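You operate a simulated robot arm through the tools that you are given. There is no shell and no other tool. Be economical: measure what you need, move in short steps, check, and stop when the job is done.

Carry out the task below with a simulated robot arm. There is one attempt and no reset: what you move stays moved.

TASK
Take the green coaster and leave it on the white tile. Then put the salt cup on top of the sill pad.
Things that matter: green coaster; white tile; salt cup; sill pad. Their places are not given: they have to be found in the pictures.

It is judged by the outcome, as a careful person would: the job done as asked, and still so three seconds after it is handed in. It fails if anything else is knocked over, pushed out of place, dropped, spilled or broken.

THE ROBOT
A 7-joint arm with a two-finger parallel gripper, fixed in place. Base frame: the origin is at the foot of the arm, x ahead of it, y to its left, z up; the work surface is at about z = 0. Lengths are in mm, angles in rad, forces in N, time in s.
With the tool pointing down near the work surface it reaches from about 220 to 580 mm from the base axis. Its first joint turns from -1.152 to 1.152 rad. Payload 2.5 kg.
Tool frame: the origin (TCP) lies between the finger pads and is the grasp point; the fingertips stand 23 mm ahead of it; z points along the fingers, y is the line along which they close. The gripper opens to 94 mm. The fingers are 38 mm wide and 10 mm thick; the gripper's body (54 by 96 mm) begins 39 mm behind the TCP.
Orientation is told as [roll, pitch, yaw] about the base's x, y, z axes, in that order, counted from this pose: with the fingers straight down and closing along the base's y, the tool's x points along the base's -x, its y along +y and its z along -z.

THE INTERFACE
- The arm moves only by the tool drive_tool. Its argument "motion" is text: rows parted by semicolons, each of 7 numbers parted by spaces: the shift along the tool's x, y, z in mm, then the turn, a rotation vector about the tool's x, y, z in rad, then the finger opening in mm, from 0 to 94. In form: x y z wx wy wz gripper; .... A call has 1 to 10 rows; each row shifts and turns the commanded pose from where the row before left it, along the tool's axes as they then stand. A row lasts 0.2 s, in which the tool goes at most 50 mm and 0.15 rad; a call with a longer step from one row to the next is refused whole, and so is a gripper value outside its range. A pose out of reach is approached as far as the arm can. The call stops where the force on the tool passes 40 N (or 10 N more than at its start, if that is more) or the arm is blocked; 0.2 s more then pass. The fingers move at their own pace (about 108 mm/s each) and stop on an object; they squeeze with about 36 N. The grip force told is the motor's: it shows also when the fingers shut on nothing. Time passes only in rows, and 0.2 s behind the last, so rows that do not move let the fingers close. It gives the time, the measured TCP pose, the force on the tool (base axes), the opening and the grip force at its end, in the units of the frame above (readings bear some noise).
- Cameras (640 x 400 px; columns grow to the right, rows downward): "scene" is fixed at [112.2, -402.3, 541.7]; the picture's right is [0.88, -0.48, 0.00], its down [-0.28, -0.52, -0.81] and it looks along [0.39, 0.71, -0.59] (base axes); focal length 332 px, centre (320, 200). "wrist" rides on the gripper at [-39, 0, -44] in the tool frame; the picture's right is [0.00, -1.00, 0.00], its down [0.97, 0.00, -0.24] and it looks along [0.24, 0.00, 0.97] (tool axes); focal length 218 px, centre (320, 200).
- get_image(camera): a new picture of that camera. No time passes.
- pixel_to_xyz(camera, pixels): for up to 12 pixels [column, row] of the newest picture of that camera ("zoom" is the newest enlarged one), the place [x, y, z] in the base frame of the surface seen there, good to about 2 mm. No time passes.
- enlarge(camera, box): a new picture of the part [left, top, right, bottom] of that camera's present view, enlarged. No time passes.
- job_done(): hands the job in; it is judged then, once.

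Work in short steps. Measure before you move; look again where a grasp or a placing could have gone wrong, and mend it. You have 80 turns and 46 pictures in all, the two below and enlarged ones among them. Open the gripper and draw the arm clear of the work before you hand the job in, unless the task says otherwise; then end with one line.

The tools are called by a JSON object that holds its "op" and its "data". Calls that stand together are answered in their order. drive_tool: Moves the arm, as the interface text tells. Its arguments: {"type":"object","properties":{"motion":{"type":"string"}},"required":["motion"]} The other tools are called the same way: get_image (camera) takes a picture; pixel_to_xyz (camera, pixels) gives the place of the surface under pixels of a picture; enlarge (camera, box) takes an enlarged picture of a part of a camera's view; job_done () hands the job in.

At the start:

```text
time: 0.0
ee_pos: [431.2, 112.1, 250.4]
tool_rot: [0.001, 0.0, 0.0]
ft_force: [-0.5, -0.7, -0.1]
width: 94.0
finger_force: 0.0
```

scene: 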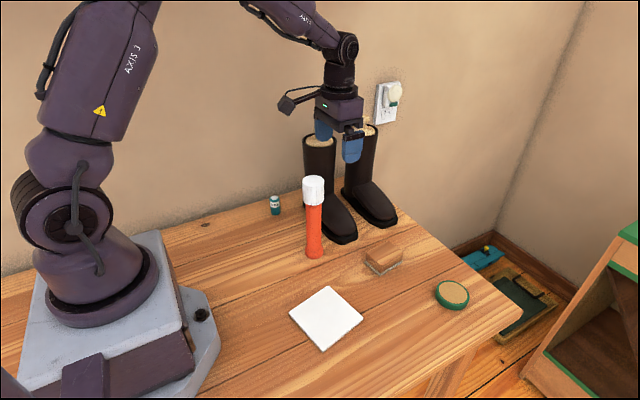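
wrist: 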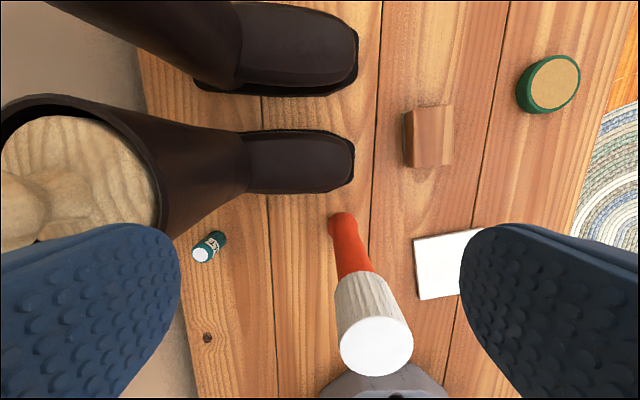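

The coaster is near scene (452,295) and the tile near (326,317). The salt cup and sill pad aren't clear yet, so I'll enlarge those areas.

{"op": "enlarge", "data": {"camera": "scene", "box": [250, 160, 410, 280]}}

{"op": "enlarge", "data": {"camera": "scene", "box": [340, 220, 560, 360]}}

{"op": "enlarge", "data": {"camera": "wrist", "box": [160, 200, 460, 400]}}

{"op": "pixel_to_xyz", "data": {"camera": "scene", "pixels": [[452, 292], [438, 292], [467, 296], [452, 283], [452, 301], [327, 287], [363, 319], [322, 349], [290, 315], [326, 317]]}}

{"op": "pixel_to_xyz", "data": {"camera": "wrist", "pixels": [[375, 345], [348, 230], [418, 138], [442, 137], [406, 113], [450, 107], [448, 166], [407, 165], [200, 255], [218, 239]]}}

```text
3.33 times, centred on (330, 220) of scene
```

zoom: 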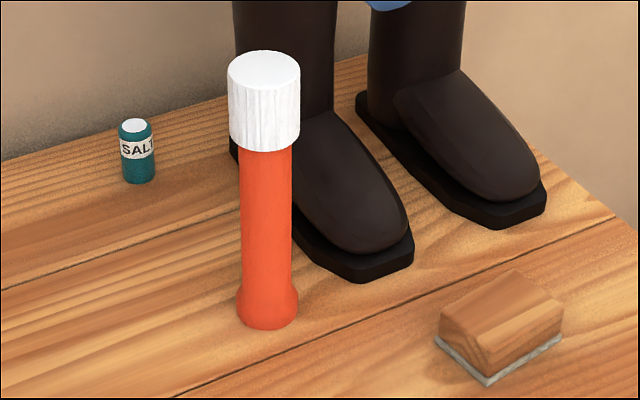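

```text
2.86 times, centred on (450, 290) of scene
```

zoom: 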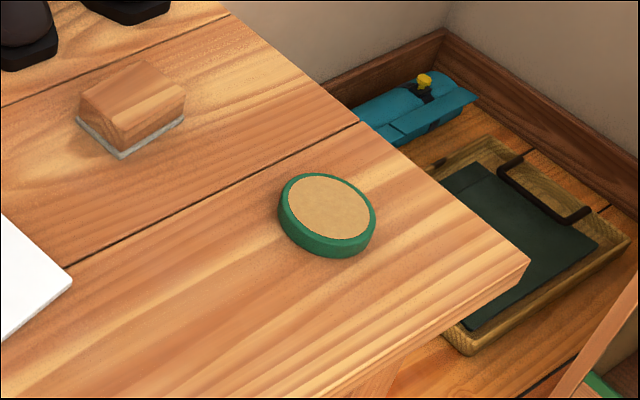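

```text
2.00 times, centred on (310, 300) of wrist
```

zoom: 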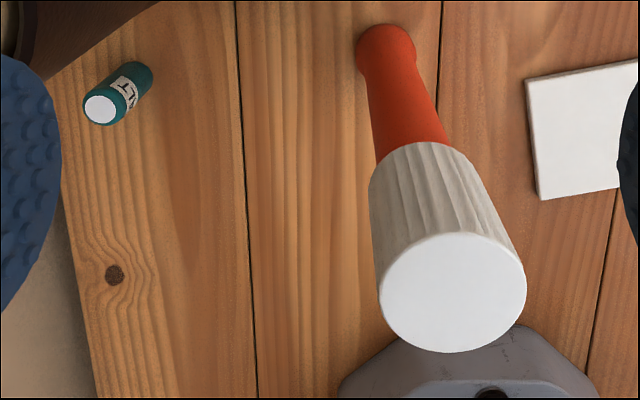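

```text
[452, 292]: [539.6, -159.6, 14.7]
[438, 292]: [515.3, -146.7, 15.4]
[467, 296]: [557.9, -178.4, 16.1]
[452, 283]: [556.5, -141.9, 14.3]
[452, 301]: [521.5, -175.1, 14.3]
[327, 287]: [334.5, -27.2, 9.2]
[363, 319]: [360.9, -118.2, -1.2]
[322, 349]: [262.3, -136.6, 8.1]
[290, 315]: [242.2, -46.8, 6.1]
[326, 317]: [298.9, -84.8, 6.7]
```

```text
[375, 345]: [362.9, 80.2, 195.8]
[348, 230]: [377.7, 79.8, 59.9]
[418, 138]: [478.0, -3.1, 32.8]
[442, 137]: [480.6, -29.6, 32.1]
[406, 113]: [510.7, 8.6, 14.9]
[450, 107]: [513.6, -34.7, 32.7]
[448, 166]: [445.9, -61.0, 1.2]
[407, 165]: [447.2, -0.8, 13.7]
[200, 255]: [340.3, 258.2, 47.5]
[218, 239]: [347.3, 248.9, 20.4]
```

The salt cup is the small teal jar labelled SALT, at about (343,255). The coaster is at (538,-160) and the tile's centre at about (300,-83). The only sill pad candidate so far is the wood block with a grey base at about (480,-20), which I'll look at more closely later. I'm moving above the coaster first.

{"op": "drive_tool", "data": {"motion": "-15 -39 0 0 0 0 94; -15 -39 0 0 0 0 94; -15 -39 0 0 0 0 94; -15 -39 0 0 0 0 94; -15 -39 0 0 0 0 94; -15 -39 0 0 0 0 94; -17 -38 0 0 0 0 94; 0 0 45 0 0 0 94; 0 0 45 0 0 0 94; 0 0 0 0 0 0 94"}}

{"op": "get_image", "data": {"camera": "wrist"}}

{"op": "get_image", "data": {"camera": "scene"}}

```text
time: 2.2
ee_pos: [536.9, -160.1, 157.7]
tool_rot: [0.0, -0.004, -0.001]
ft_force: [0.2, 0.7, 0.3]
width: 94.1
finger_force: 0.1
```

```text
40 pictures are left
```

wrist: 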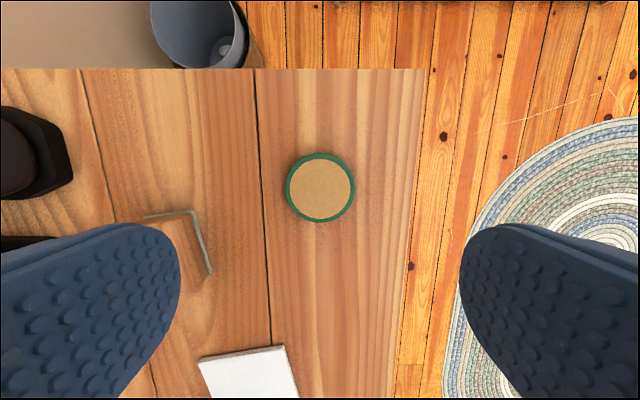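

```text
39 pictures are left
```

scene: 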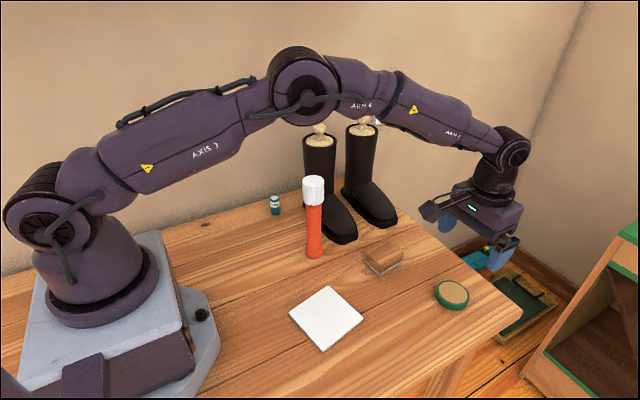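

The coaster is at wrist (320,188). I'll measure its edges.

{"op": "pixel_to_xyz", "data": {"camera": "wrist", "pixels": [[320, 188], [289, 188], [352, 188], [320, 157], [320, 220], [150, 218], [195, 212], [210, 272], [190, 250], [165, 235], [360, 150], [255, 370]]}}

{"op": "enlarge", "data": {"camera": "wrist", "box": [120, 180, 280, 300]}}

```text
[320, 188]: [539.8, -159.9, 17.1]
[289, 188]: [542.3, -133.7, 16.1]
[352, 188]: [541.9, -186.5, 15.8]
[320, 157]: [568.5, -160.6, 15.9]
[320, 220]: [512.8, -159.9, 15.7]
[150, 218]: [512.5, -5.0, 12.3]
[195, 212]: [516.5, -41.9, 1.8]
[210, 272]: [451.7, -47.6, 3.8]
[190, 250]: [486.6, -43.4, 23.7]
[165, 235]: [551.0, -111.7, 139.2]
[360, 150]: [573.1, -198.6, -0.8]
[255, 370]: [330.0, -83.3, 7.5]
```

```text
3.33 times, centred on (200, 240) of wrist
```

zoom: 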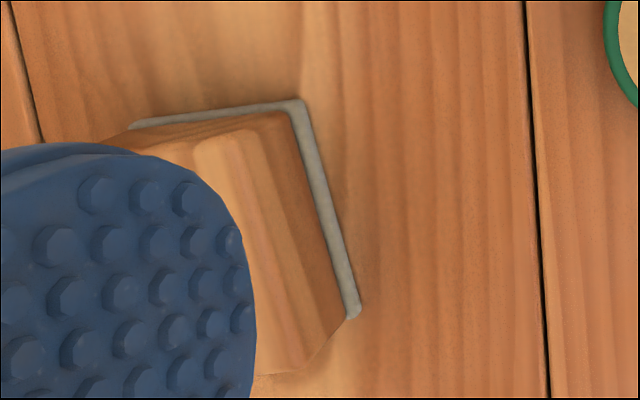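

The coaster's centre is about (540.5,-160), it's about 56 mm across, and its top is at z≈16. I'll go down to TCP z≈27 and close.

{"op": "drive_tool", "data": {"motion": "-3.5 0 40 0 0 0 94; 0 0 40 0 0 0 94; 0 0 30 0 0 0 94; 0 0 20 0 0 0 94; 0 0 0 0 0 0 94; 0 0 0 0 0 0 40; 0 0 0 0 0 0 40; 0 0 0 0 0 0 40"}}

```text
time: 4.0
ee_pos: [542.4, -161.1, 31.5]
tool_rot: [0.001, 0.0, 0.0]
ft_force: [-0.2, 0.7, -0.7]
width: 59.3
finger_force: 35.8
```

The coaster is gripped at 59 mm. I'll lift it and check.

{"op": "drive_tool", "data": {"motion": "0 0 -15 0 0 0 40; 0 0 -30 0 0 0 40; 0 0 -30 0 0 0 40; 0 0 0 0 0 0 40"}}

{"op": "get_image", "data": {"camera": "wrist"}}

```text
time: 5.0
ee_pos: [545.2, -161.5, 104.6]
tool_rot: [-0.001, 0.0, 0.001]
ft_force: [0.2, -0.6, 0.5]
width: 59.0
finger_force: 35.5
```

```text
37 pictures are left
```

wrist: 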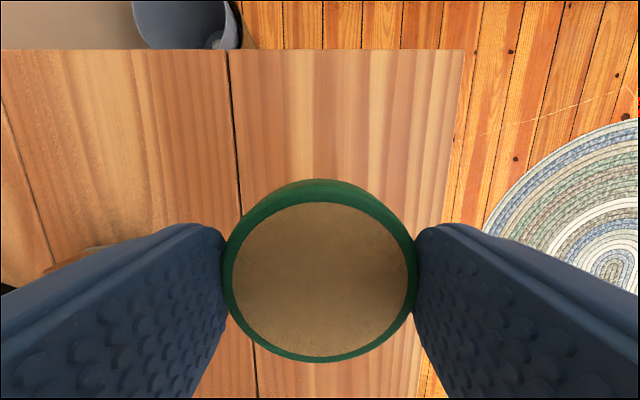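

The coaster is held level. I'll carry it to above the tile's centre, about (300,-82).

{"op": "drive_tool", "data": {"motion": "40 13 0 0 0 0 40; 41 13 0 0 0 0 40; 41 13 0 0 0 0 40; 41 14 0 0 0 0 40; 41 13 0 0 0 0 40; 41 13 0 0 0 0 40; 0 0 0 0 0 0 40; 0 0 0 0 0 0 40"}}

{"op": "get_image", "data": {"camera": "wrist"}}

{"op": "get_image", "data": {"camera": "scene"}}

```text
time: 6.8
ee_pos: [297.6, -80.9, 104.0]
tool_rot: [0.0, -0.001, 0.002]
ft_force: [-0.3, -0.3, 0.1]
width: 59.1
finger_force: 36.6
```

```text
36 pictures are left
```

wrist: 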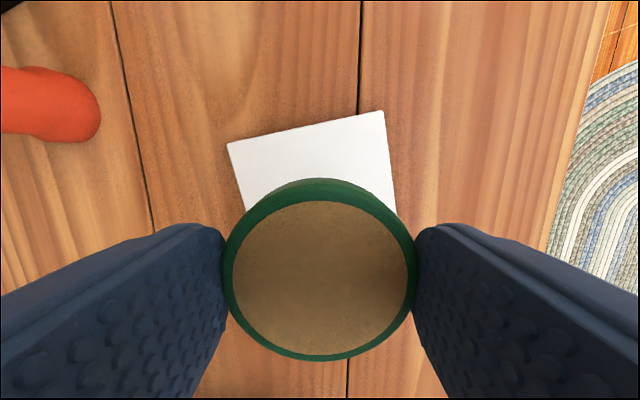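

```text
35 pictures are left
```

scene: 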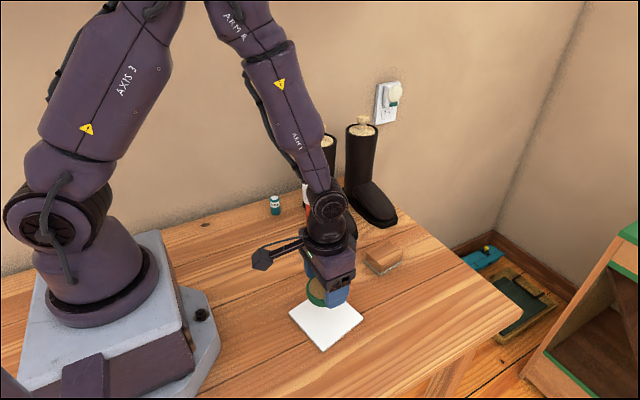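

I'm near the tile's centre. I'll check its far corners before lowering.

{"op": "pixel_to_xyz", "data": {"camera": "wrist", "pixels": [[230, 144], [383, 113], [394, 207], [243, 205], [320, 160]]}}

{"op": "pixel_to_xyz", "data": {"camera": "scene", "pixels": [[292, 315], [323, 346], [360, 319], [326, 332]]}}

```text
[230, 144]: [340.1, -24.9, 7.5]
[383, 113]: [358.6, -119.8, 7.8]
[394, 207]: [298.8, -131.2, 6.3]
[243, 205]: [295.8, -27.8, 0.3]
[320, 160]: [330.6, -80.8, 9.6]
```

```text
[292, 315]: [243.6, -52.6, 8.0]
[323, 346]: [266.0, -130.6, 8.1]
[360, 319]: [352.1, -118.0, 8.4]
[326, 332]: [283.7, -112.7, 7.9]
```

The tile's centre is (301,-82) and its top is at z≈7.5, so release should be at TCP z≈39. I'll lower until there's light contact.

{"op": "drive_tool", "data": {"motion": "-3 -1 30 0 0 0 40; 0 0 20 0 0 0 40; 0 0 10 0 0 0 40; 0 0 3 0 0 0 40; 0 0 0 0 0 0 40; 0 0 0 0 0 0 40"}}

```text
time: 8.2
ee_pos: [300.3, -82.0, 42.0]
tool_rot: [0.0, 0.0, 0.002]
ft_force: [-0.1, 0.2, -1.7]
width: 58.9
finger_force: 35.5
```

{"op": "drive_tool", "data": {"motion": "0 0 1.5 0 0 0 40; 0 0 1 0 0 0 40; 0 0 0 0 0 0 40"}}

```text
time: 9.0
ee_pos: [300.5, -81.2, 39.3]
tool_rot: [-0.002, -0.001, -0.001]
ft_force: [0.6, 0.2, 0.4]
width: 58.9
finger_force: 36.2
```

{"op": "drive_tool", "data": {"motion": "0 0 1 0 0 0 40; 0 0 0 0 0 0 40"}}

```text
time: 9.6
ee_pos: [299.9, -80.5, 38.5]
tool_rot: [0.0, -0.001, 0.001]
ft_force: [-1.9, -1.1, 7.5]
width: 59.0
finger_force: 35.5
```

Contact shows at 7.5 N. I'll release and rise.

{"op": "drive_tool", "data": {"motion": "0 0 0 0 0 0 75; 0 0 0 0 0 0 94; 0 0 0 0 0 0 94; 0 0 -30 0 0 0 94; 0 0 -45 0 0 0 94; 0 0 -45 0 0 0 94; 0 0 -40 0 0 0 94; 0 0 0 0 0 0 94"}}

{"op": "get_image", "data": {"camera": "wrist"}}

{"op": "get_image", "data": {"camera": "scene"}}

```text
time: 11.4
ee_pos: [296.2, -76.1, 200.1]
tool_rot: [0.001, 0.001, 0.001]
ft_force: [-0.6, 0.0, 0.9]
width: 93.9
finger_force: 0.1
```

```text
34 pictures are left
```

wrist: 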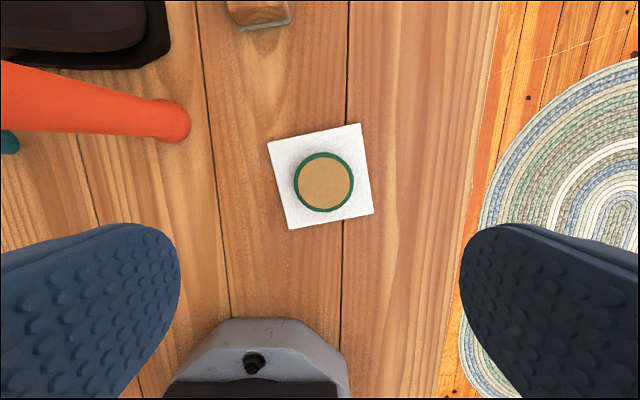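

```text
33 pictures are left
```

scene: 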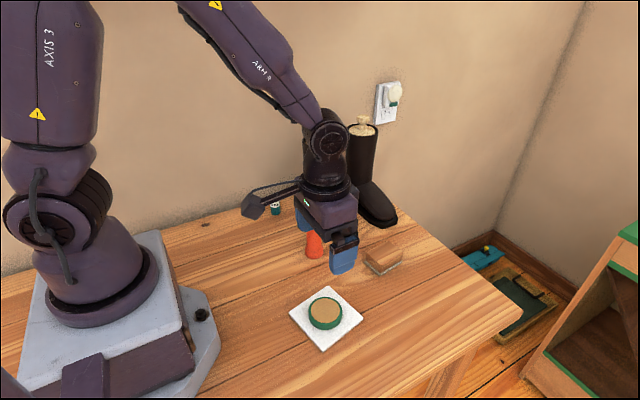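

The coaster is centred on the tile. Next I'll go above the wood block at (480,-20) to inspect it.

{"op": "drive_tool", "data": {"motion": "-38 0 0 0 0 0 94; -38 0 0 0 0 0 94; -38 0 0 0 0 0 94; -38 10 0 0 0 0 94; -18 26 0 0 0 0 94; 0 20 0 0 0 0 94; 0 0 0 0 0 0 94"}}

{"op": "enlarge", "data": {"camera": "wrist", "box": [220, 110, 420, 235]}}

{"op": "enlarge", "data": {"camera": "scene", "box": [350, 230, 420, 285]}}

```text
time: 13.0
ee_pos: [470.7, -25.9, 201.3]
tool_rot: [-0.001, 0.0, 0.0]
ft_force: [0.5, 0.7, -0.8]
width: 94.2
finger_force: 0.2
```

```text
3.20 times, centred on (320, 172) of wrist
```

zoom: 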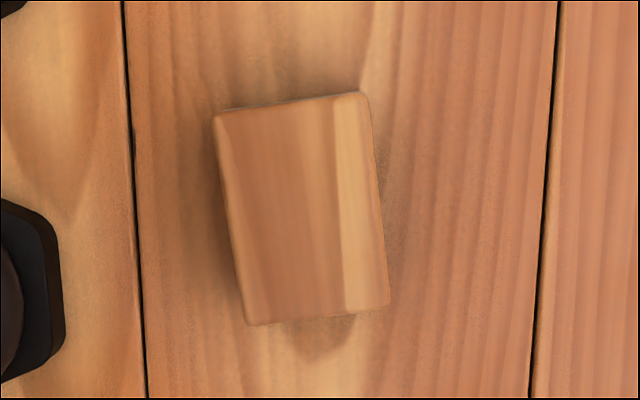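

```text
7.27 times, centred on (385, 258) of scene
```

zoom: 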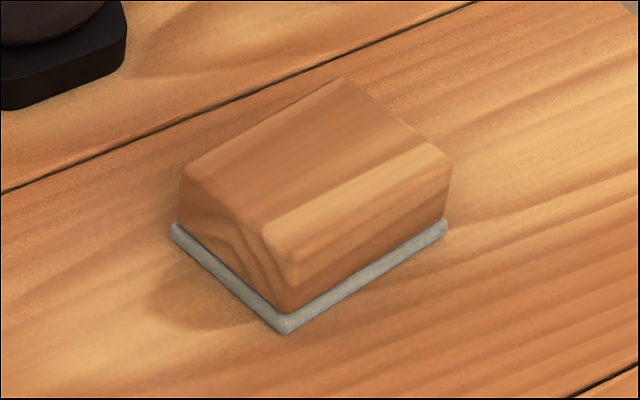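

The wood looks like a wedge with a sloped top lying on a thin grey pad. I'll measure its profile.

{"op": "get_image", "data": {"camera": "wrist"}}

{"op": "pixel_to_xyz", "data": {"camera": "zoom", "pixels": [[340, 85], [200, 170], [265, 215], [445, 165], [290, 250], [350, 210], [270, 160], [380, 165], [285, 327], [175, 228], [445, 224], [285, 305]]}}

{"op": "pixel_to_xyz", "data": {"camera": "wrist", "pixels": [[290, 175], [297, 175], [304, 175], [311, 174], [318, 174], [324, 173], [328, 173], [332, 173], [335, 173], [289, 147], [333, 141], [299, 209]]}}

```text
30 pictures are left
```

wrist: 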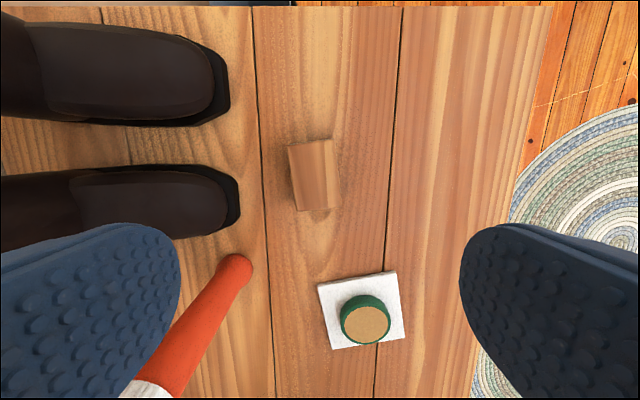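

```text
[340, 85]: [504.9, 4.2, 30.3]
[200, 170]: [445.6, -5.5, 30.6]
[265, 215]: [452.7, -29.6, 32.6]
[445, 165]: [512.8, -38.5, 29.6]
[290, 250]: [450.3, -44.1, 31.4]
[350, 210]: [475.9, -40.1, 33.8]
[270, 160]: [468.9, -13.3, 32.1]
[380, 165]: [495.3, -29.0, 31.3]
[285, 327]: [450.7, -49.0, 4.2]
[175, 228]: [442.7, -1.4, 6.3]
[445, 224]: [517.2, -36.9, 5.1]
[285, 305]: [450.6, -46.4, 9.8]
```

```text
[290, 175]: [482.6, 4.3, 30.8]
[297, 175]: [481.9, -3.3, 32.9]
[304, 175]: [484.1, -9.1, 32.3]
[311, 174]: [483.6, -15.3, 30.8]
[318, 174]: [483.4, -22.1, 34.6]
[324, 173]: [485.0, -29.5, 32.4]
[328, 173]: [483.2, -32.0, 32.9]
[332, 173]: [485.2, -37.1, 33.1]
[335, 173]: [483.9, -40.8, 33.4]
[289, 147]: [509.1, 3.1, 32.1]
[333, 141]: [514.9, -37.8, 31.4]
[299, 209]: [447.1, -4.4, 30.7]
```

The top is flat at z≈32, so this is a plain wooden block lying on a thin grey pad about 5 mm high. The block covers the pad, so it has to come off if it's a separate piece. I'll grip only the wood above z≈11, with yaw 0.11, and see whether the grey part comes with it. First I hover and align.

{"op": "drive_tool", "data": {"motion": "-9.3 5 30 0 0 -0.11 94; 0 0 40 0 0 0 80; 0 0 40 0 0 0 70; 0 0 20 0 0 0 70; 0 0 0 0 0 0 70"}}

{"op": "get_image", "data": {"camera": "wrist"}}

```text
time: 14.2
ee_pos: [480.9, -22.1, 68.3]
tool_rot: [0.001, -0.001, 0.111]
ft_force: [-0.4, 0.9, -0.2]
width: 70.0
finger_force: 0.0
```

```text
29 pictures are left
```

wrist: 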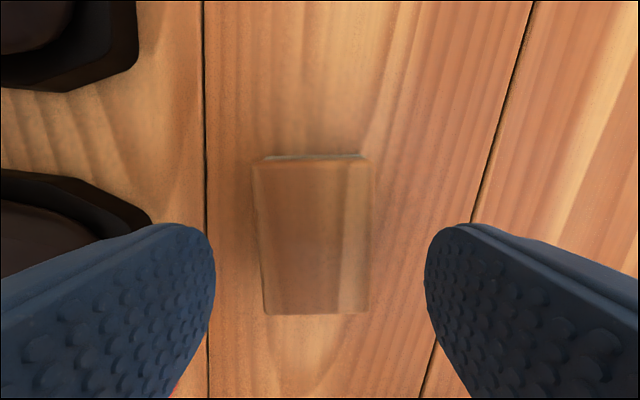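

Alignment is close, with the block's centre at px ~316. I'll make a small correction, descend to TCP z≈35 and close.

{"op": "drive_tool", "data": {"motion": "0 1.5 10 0 0 -0.025 70; 0 0 15 0 0 0 70; 0 0 8 0 0 0 70; 0 0 0 0 0 0 70; 0 0 0 0 0 0 30; 0 0 0 0 0 0 30; 0 0 0 0 0 0 30"}}

```text
time: 15.8
ee_pos: [478.1, -18.2, 35.6]
tool_rot: [0.001, -0.003, 0.135]
ft_force: [1.2, -0.1, 1.3]
width: 49.3
finger_force: 36.5
```

Gripped at 49 mm. I'll lift 25 mm and check whether the grey pad stays put.

{"op": "drive_tool", "data": {"motion": "0 0 -5 0 0 0 30; 0 0 -10 0 0 0 30; 0 0 -10 0 0 0 30; 0 0 0 0 0 0 30"}}

{"op": "enlarge", "data": {"camera": "scene", "box": [330, 190, 450, 290]}}

```text
time: 16.8
ee_pos: [477.4, -20.8, 58.6]
tool_rot: [0.001, -0.001, 0.133]
ft_force: [-0.3, -0.5, 0.1]
width: 49.4
finger_force: 36.3
```

```text
4.00 times, centred on (390, 240) of scene
```

zoom: 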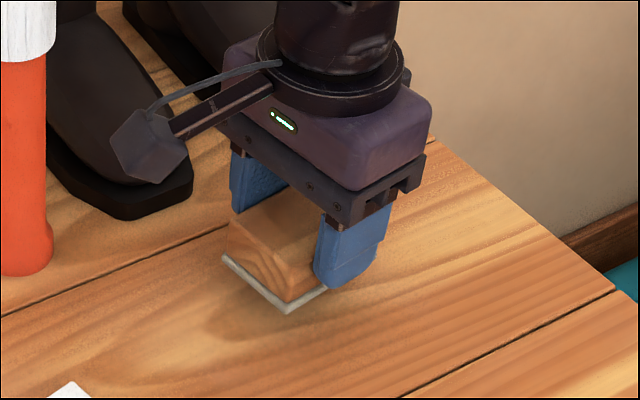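

{"op": "pixel_to_xyz", "data": {"camera": "zoom", "pixels": [[287, 310], [255, 288], [230, 265], [320, 296], [280, 285], [250, 320], [280, 325]]}}

```text
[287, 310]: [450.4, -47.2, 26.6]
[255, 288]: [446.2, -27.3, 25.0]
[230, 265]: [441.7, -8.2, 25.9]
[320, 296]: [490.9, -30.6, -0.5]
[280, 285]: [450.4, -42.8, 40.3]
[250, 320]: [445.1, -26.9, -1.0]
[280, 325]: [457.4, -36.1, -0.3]
```

The grey layer lifted with the wood (its underside is now at z≈26), so they're one object: a flat-topped block with a soft sole. I'll put it back exactly where it was.

{"op": "drive_tool", "data": {"motion": "0 0 10 0 0 0 30; 0 0 8 0 0 0 30; 0 0 4 0 0 0 30; 0 0 0 0 0 0 30; 0 0 0 0 0 0 30"}}

```text
time: 18.0
ee_pos: [478.5, -19.1, 38.2]
tool_rot: [0.001, 0.001, 0.134]
ft_force: [-0.2, 0.3, -0.2]
width: 49.1
finger_force: 36.1
```

{"op": "drive_tool", "data": {"motion": "0 0 2 0 0 0 30; 0 0 1 0 0 0 30; 0 0 0 0 0 0 30"}}

```text
time: 18.8
ee_pos: [478.2, -19.9, 36.2]
tool_rot: [0.001, -0.003, 0.135]
ft_force: [-3.2, 0.6, 10.1]
width: 49.1
finger_force: 36.0
```

It's touching the table again. I'll release, rise to z≈280 and look at the boots and the salt area.

{"op": "drive_tool", "data": {"motion": "0 0 0 0 0 0 60; 0 0 0 0 0 0 75; 0 0 -45 0 0 0 75; 0 0 -50 0 0 0 75; 0 0 -50 0 0 0 75; 0 0 -50 0 0 0.135 75; 0 0 -45 0 0 0 75; 20 20 0 0 0 0 75; 20 20 0 0 0 0 75; 0 0 0 0 0 0 75"}}

{"op": "get_image", "data": {"camera": "scene"}}

{"op": "get_image", "data": {"camera": "wrist"}}

```text
time: 21.0
ee_pos: [439.2, 23.8, 275.3]
tool_rot: [0.0, -0.001, 0.0]
ft_force: [0.3, -0.1, -0.8]
width: 75.1
finger_force: 0.0
```

```text
27 pictures are left
```

scene: 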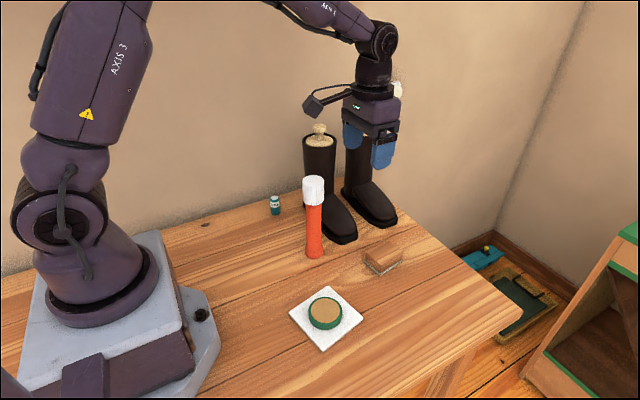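

```text
26 pictures are left
```

wrist: 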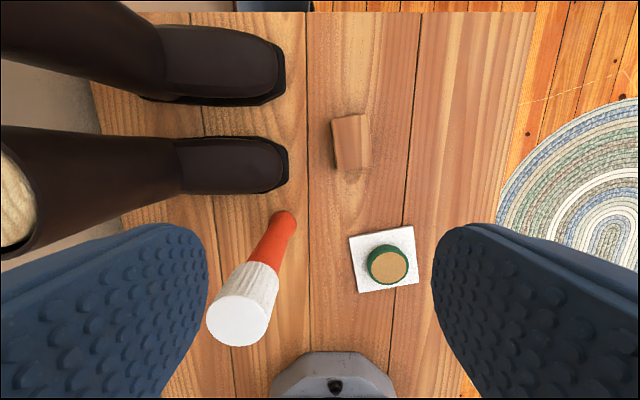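

The block is back in place. I'll measure the salt cup, the boots and the torch for clearances.

{"op": "enlarge", "data": {"camera": "scene", "box": [240, 110, 400, 250]}}

{"op": "pixel_to_xyz", "data": {"camera": "scene", "pixels": [[275, 198], [275, 213], [271, 206], [279, 206], [319, 127], [305, 141], [334, 146], [313, 180], [303, 186], [325, 186], [308, 195], [315, 250]]}}

```text
2.86 times, centred on (320, 180) of scene
```

zoom: 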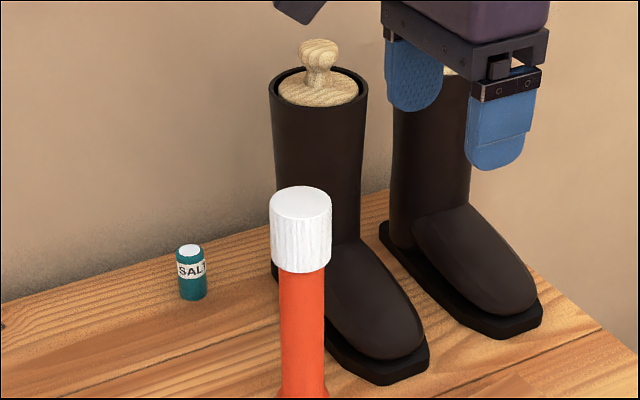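

```text
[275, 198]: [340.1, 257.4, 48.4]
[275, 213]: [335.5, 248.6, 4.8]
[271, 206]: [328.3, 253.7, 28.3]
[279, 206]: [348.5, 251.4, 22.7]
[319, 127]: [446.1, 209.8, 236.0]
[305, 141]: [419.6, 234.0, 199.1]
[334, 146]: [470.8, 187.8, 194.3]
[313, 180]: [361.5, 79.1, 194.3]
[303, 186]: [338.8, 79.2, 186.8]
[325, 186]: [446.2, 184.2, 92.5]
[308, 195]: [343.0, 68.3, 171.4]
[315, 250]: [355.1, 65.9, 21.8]
```

The salt cup is centred at about (340,257), about 25 mm across and 48 tall. The nearest boot starts around x=410 and the torch stands at (362,80) up to z=196. I'll check the wall's position before picking the grasp direction.

{"op": "pixel_to_xyz", "data": {"camera": "scene", "pixels": [[250, 150], [275, 170], [250, 200], [265, 193], [250, 213], [285, 185], [240, 100]]}}

{"op": "drive_tool", "data": {"motion": "45 0 0 0 0 0 75; 45 0 0 0 0 0 75; 0 45 0 0 0 0 75; 0 45 0 0 0 0 75; 0 45 0 0 0 0 75; 0 45 0 0 0 0 75; 0 0 0 0 0 0 75"}}

{"op": "get_image", "data": {"camera": "wrist"}}

```text
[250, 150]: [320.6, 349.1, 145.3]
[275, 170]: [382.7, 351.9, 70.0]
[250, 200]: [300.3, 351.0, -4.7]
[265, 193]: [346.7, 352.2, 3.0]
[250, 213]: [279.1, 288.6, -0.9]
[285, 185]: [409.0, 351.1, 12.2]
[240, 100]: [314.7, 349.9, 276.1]
```

```text
time: 22.6
ee_pos: [350.2, 203.1, 274.9]
tool_rot: [0.0, 0.0, 0.0]
ft_force: [-0.2, 0.6, -0.3]
width: 74.8
finger_force: 0.0
```

```text
24 pictures are left
```

wrist: 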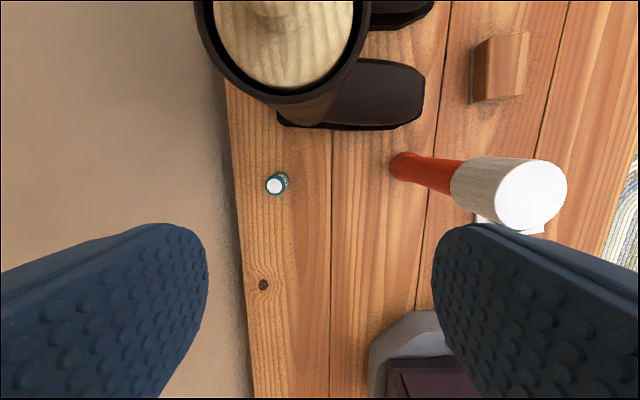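

The wall is at y=350. The scene shows a box on a bracket beside the gripper, so I'll measure where it stands to keep it clear.

{"op": "get_image", "data": {"camera": "scene"}}

```text
23 pictures are left
```

scene: 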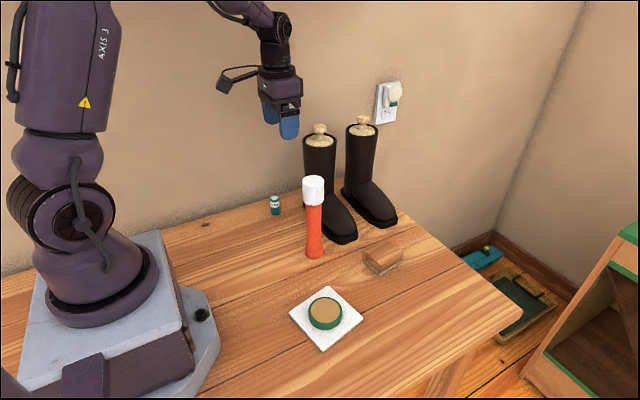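

{"op": "pixel_to_xyz", "data": {"camera": "scene", "pixels": [[223, 84], [219, 80], [228, 91], [229, 78], [250, 72], [278, 90], [289, 130], [268, 112]]}}

{"op": "pixel_to_xyz", "data": {"camera": "wrist", "pixels": [[274, 187], [280, 180], [282, 80], [282, 98], [200, 30], [365, 60], [232, 90]]}}

```text
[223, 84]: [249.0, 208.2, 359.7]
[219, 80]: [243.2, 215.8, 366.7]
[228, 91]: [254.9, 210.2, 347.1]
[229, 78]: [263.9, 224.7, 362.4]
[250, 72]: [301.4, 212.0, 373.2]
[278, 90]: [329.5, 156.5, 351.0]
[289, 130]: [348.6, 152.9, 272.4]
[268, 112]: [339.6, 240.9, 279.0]
```

```text
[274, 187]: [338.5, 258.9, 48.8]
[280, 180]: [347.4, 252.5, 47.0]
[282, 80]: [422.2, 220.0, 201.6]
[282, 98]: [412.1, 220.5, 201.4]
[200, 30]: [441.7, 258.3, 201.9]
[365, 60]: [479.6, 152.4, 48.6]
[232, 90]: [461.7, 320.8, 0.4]
```

The box sits about 100 mm toward the base's -x and well above the TCP, so yaw 0 keeps everything clear. I'll hover over the salt cup.

{"op": "drive_tool", "data": {"motion": "10 27 0 0 0 0 70; 0 27 0 0 0 0 64; 0 0 45 0 0 0 64; 0 0 45 0 0 0 64; 0 0 45 0 0 0 64; 0 0 35 0 0 0 64; 0 0 0 0 0 0 64"}}

{"op": "get_image", "data": {"camera": "wrist"}}

```text
time: 24.2
ee_pos: [338.9, 256.5, 103.7]
tool_rot: [0.0, -0.004, 0.0]
ft_force: [-0.1, -0.1, -0.1]
width: 64.0
finger_force: 0.2
```

```text
22 pictures are left
```

wrist: 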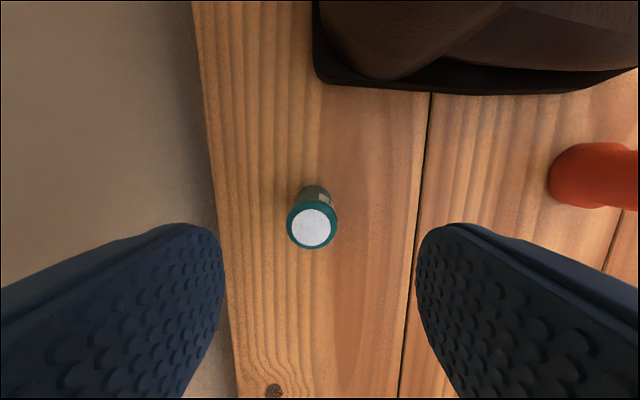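

{"op": "enlarge", "data": {"camera": "wrist", "box": [270, 170, 360, 260]}}

{"op": "pixel_to_xyz", "data": {"camera": "wrist", "pixels": [[311, 228], [288, 228], [336, 228], [311, 246], [311, 208], [312, 187]]}}

```text
4.44 times, centred on (315, 215) of wrist
```

zoom: 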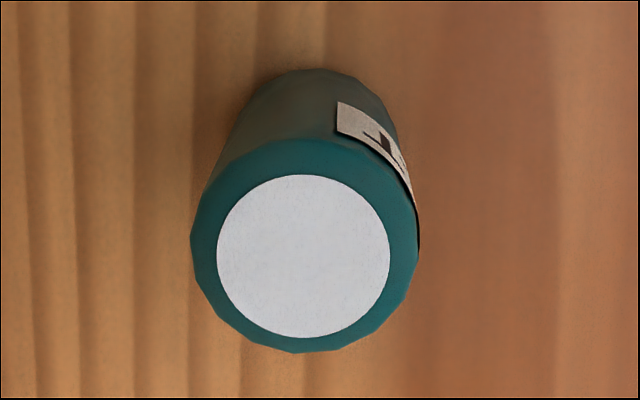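

```text
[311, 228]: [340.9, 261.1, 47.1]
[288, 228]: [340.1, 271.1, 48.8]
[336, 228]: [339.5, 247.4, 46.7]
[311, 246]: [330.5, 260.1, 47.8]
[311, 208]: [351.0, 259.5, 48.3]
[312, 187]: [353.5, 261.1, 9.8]
```

The cup's centre is (340,260), about 24 mm across, and it's filled with salt, so it must stay upright. I'll descend to TCP z≈30 and close.

{"op": "drive_tool", "data": {"motion": "-1 3 20 0 0 0 64; 0 0 30 0 0 0 64; 0 0 20 0 0 0 64; 0 0 3 0 0 0 64; 0 0 0 0 0 0 64; 0 0 0 0 0 0 40; 0 0 0 0 0 0 10; 0 0 0 0 0 0 10; 0 0 0 0 0 0 10"}}

```text
time: 26.2
ee_pos: [339.6, 257.1, 31.2]
tool_rot: [0.0, 0.0, 0.0]
ft_force: [0.0, 0.5, 1.1]
width: 24.3
finger_force: 35.8
```

Gripped at 24 mm. I'll lift straight up.

{"op": "drive_tool", "data": {"motion": "0 0 -10 0 0 0 10; 0 0 -25 0 0 0 10; 0 0 -35 0 0 0 10; 0 0 -40 0 0 0 10; 0 0 -40 0 0 0 10; 0 0 -40 0 0 0 10; 0 0 -40 0 0 0 10; 0 0 -25 0 0 0 10; 0 0 0 0 0 0 10"}}

{"op": "get_image", "data": {"camera": "wrist"}}

{"op": "get_image", "data": {"camera": "scene"}}

```text
time: 28.2
ee_pos: [339.3, 257.0, 287.6]
tool_rot: [0.0, 0.0, 0.001]
ft_force: [-0.3, 0.4, -0.3]
width: 24.6
finger_force: 35.9
```

```text
20 pictures are left
```

wrist: 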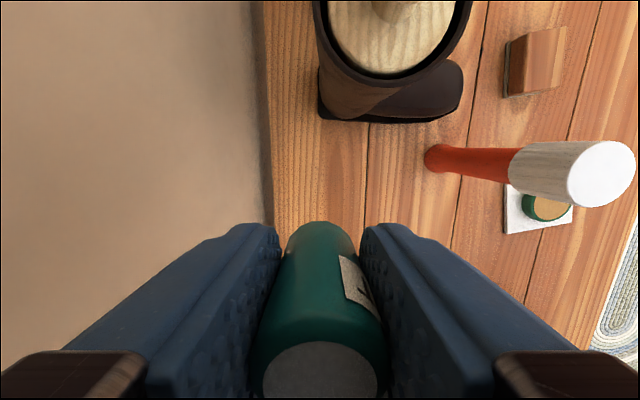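

```text
19 pictures are left
```

scene: 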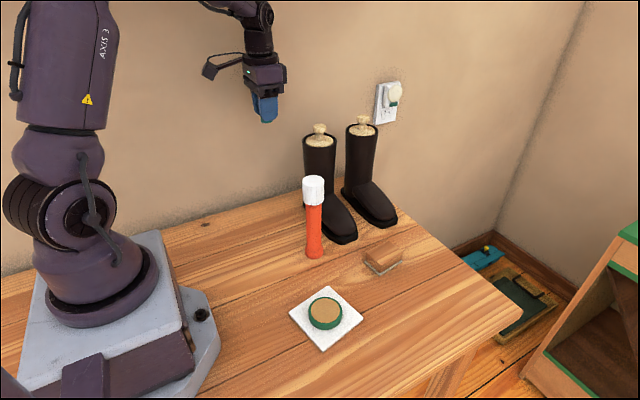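

The cup is held upright. I'll carry it back over the torch (with its bottom near z 257) and then over the block at (480,-21).

{"op": "drive_tool", "data": {"motion": "0 -39 0 0 0 0 10; 0 -40 0 0 0 0 10; 0 -40 0 0 0 0 10; 0 -40 0 0 0 0 10; 0 -40 0 0 0 0 10; 0 -38 0 0 0 0 10; -46 -13 0 0 0 0 10; -46 -13 0 0 0 0 10; -47 -14 0 0 0 0 10; 0 0 0 0 0 0 10"}}

{"op": "drive_tool", "data": {"motion": "0 0 40 0 0 0 10; 0 0 40 0 0 0 10; 0 0 40 0 0 0 10; 0 0 40 0 0 0 10; 0 0 20 0 0 0 10; 0 0 0 0 0 0 10; 0 0 0 0 0 0 10"}}

{"op": "get_image", "data": {"camera": "wrist"}}

{"op": "enlarge", "data": {"camera": "scene", "box": [330, 190, 450, 290]}}

```text
time: 30.4
ee_pos: [480.6, -22.1, 291.0]
tool_rot: [0.001, -0.002, 0.002]
ft_force: [0.1, 0.6, 0.3]
width: 24.4
finger_force: 35.6
```

```text
time: 32.0
ee_pos: [479.2, -22.5, 109.0]
tool_rot: [0.001, 0.0, 0.0]
ft_force: [0.1, 0.1, -0.4]
width: 24.5
finger_force: 35.7
```

```text
18 pictures are left
```

wrist: 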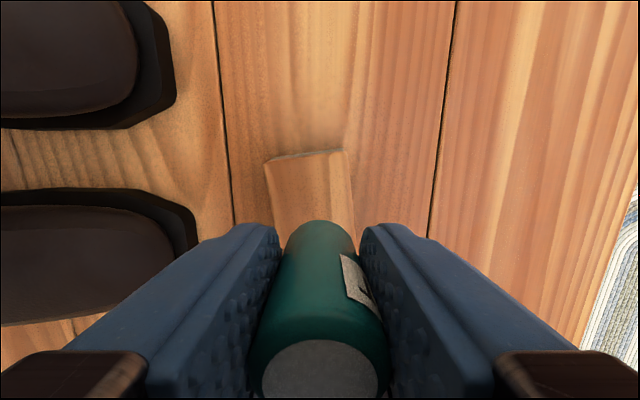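

```text
4.00 times, centred on (390, 240) of scene
```

zoom: 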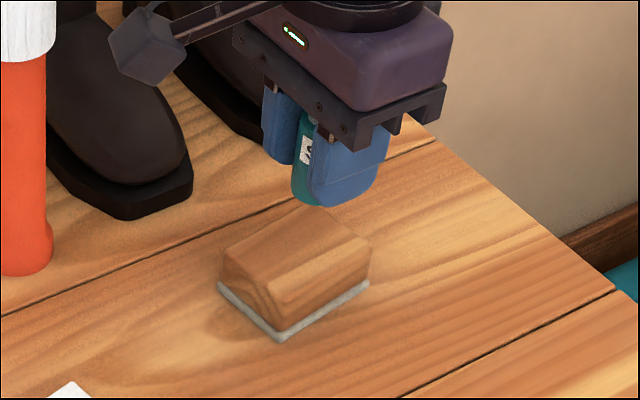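

{"op": "pixel_to_xyz", "data": {"camera": "zoom", "pixels": [[222, 258], [312, 212], [367, 252], [282, 300], [240, 262], [262, 245], [290, 225], [268, 272], [300, 260], [330, 240], [310, 275], [345, 258]]}}

{"op": "pixel_to_xyz", "data": {"camera": "wrist", "pixels": [[268, 164], [345, 155], [285, 190], [305, 190], [325, 190], [340, 190], [277, 220], [352, 220]]}}

```text
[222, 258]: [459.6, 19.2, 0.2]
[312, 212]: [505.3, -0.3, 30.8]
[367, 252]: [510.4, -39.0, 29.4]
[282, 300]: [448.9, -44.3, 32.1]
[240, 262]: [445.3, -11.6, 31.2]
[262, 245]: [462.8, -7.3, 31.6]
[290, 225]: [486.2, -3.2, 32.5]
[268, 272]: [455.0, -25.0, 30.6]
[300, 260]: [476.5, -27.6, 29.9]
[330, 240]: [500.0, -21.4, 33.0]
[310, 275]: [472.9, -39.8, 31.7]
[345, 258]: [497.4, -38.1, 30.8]
```

```text
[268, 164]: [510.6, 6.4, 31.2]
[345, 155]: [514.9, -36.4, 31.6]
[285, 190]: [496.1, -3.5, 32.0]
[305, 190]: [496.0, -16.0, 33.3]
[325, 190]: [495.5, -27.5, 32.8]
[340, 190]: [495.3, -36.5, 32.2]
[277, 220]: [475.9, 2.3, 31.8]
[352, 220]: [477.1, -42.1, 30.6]
```

The top is flat at z≈32 with its centre at (480,-20), so contact should come at TCP z≈63. I'll lower to just above that.

{"op": "drive_tool", "data": {"motion": "0 2 20 0 0 0 10; 0 0 15 0 0 0 10; 0 0 6 0 0 0 10; 0 0 0 0 0 0 10; 0 0 0 0 0 0 10"}}

{"op": "drive_tool", "data": {"motion": "0 0 1.5 0 0 0 10; 0 0 0 0 0 0 10"}}

```text
time: 33.2
ee_pos: [477.9, -17.5, 66.7]
tool_rot: [0.0, 0.0, 0.0]
ft_force: [-1.2, 0.4, -1.3]
width: 24.3
finger_force: 36.2
```

```text
time: 33.8
ee_pos: [479.9, -18.7, 66.2]
tool_rot: [0.0, 0.002, -0.002]
ft_force: [0.7, -0.5, -0.4]
width: 24.2
finger_force: 36.6
```

{"op": "drive_tool", "data": {"motion": "0 0 1.5 0 0 0 10; 0 0 0 0 0 0 10"}}

```text
time: 34.4
ee_pos: [478.6, -17.1, 63.9]
tool_rot: [0.0, -0.002, 0.0]
ft_force: [-0.6, -0.2, 0.3]
width: 24.5
finger_force: 36.3
```

{"op": "drive_tool", "data": {"motion": "0 0 1 0 0 0 10; 0 0 0 0 0 0 10"}}

```text
time: 35.0
ee_pos: [480.6, -18.6, 63.6]
tool_rot: [0.0, -0.002, 0.0]
ft_force: [-3.5, -3.3, 9.9]
width: 24.3
finger_force: 35.9
```

Contact shows at 10 N. I'll open gently, let it settle and rise.

{"op": "drive_tool", "data": {"motion": "0 0 0 0 0 0 35; 0 0 0 0 0 0 50; 0 0 0 0 0 0 60; 0 0 -20 0 0 0 60; 0 0 -40 0 0 0 60; 0 0 -45 0 0 0 60; 0 0 -45 0 0 0 60; 30 -30 0 0 0 0 60; 30 -30 0 0 0 0 60; 0 0 0 0 0 0 60"}}

{"op": "get_image", "data": {"camera": "wrist"}}

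{"op": "get_image", "data": {"camera": "scene"}}

{"op": "enlarge", "data": {"camera": "scene", "box": [280, 190, 450, 360]}}

```text
time: 37.2
ee_pos: [423.5, -77.8, 212.5]
tool_rot: [-0.001, 0.0, 0.001]
ft_force: [1.0, 0.9, -0.3]
width: 59.9
finger_force: 0.1
```

```text
16 pictures are left
```

wrist: 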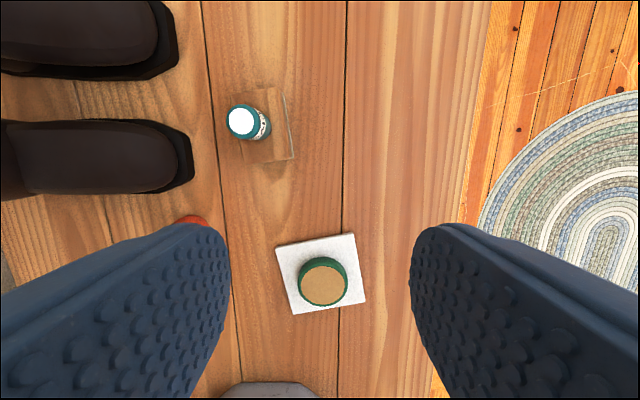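

```text
15 pictures are left
```

scene: 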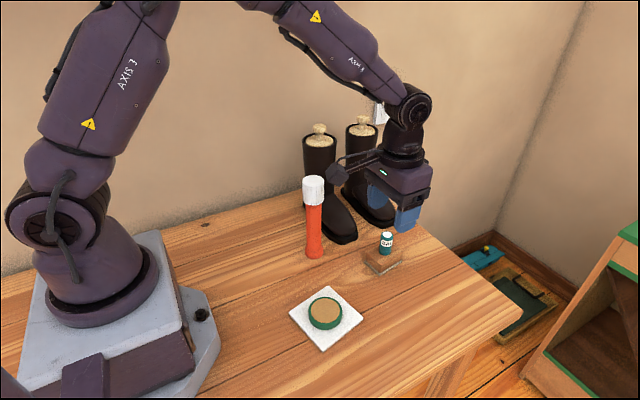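

```text
2.35 times, centred on (365, 275) of scene
```

zoom: 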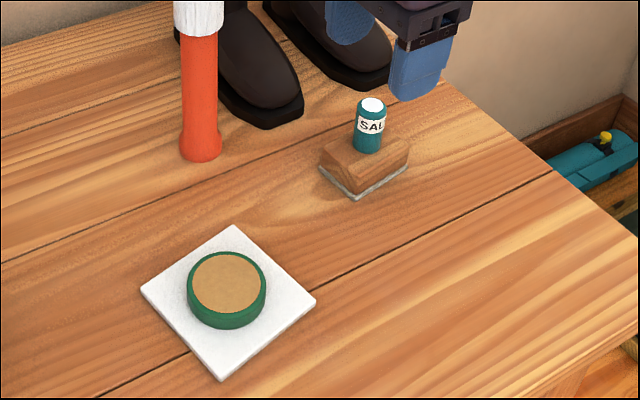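

Both items stand upright where they belong, nothing else has been disturbed, and the arm is clear with the gripper open. I'm handing in.

{"op": "job_done", "data": {}}

```text
The job is handed in.
```

The green coaster is on the white tile. The salt cup stands upright on the felt-soled wood block, which I took to be the sill pad because I saw no other pad; to test that, I lifted the block about 25 mm and put it back.
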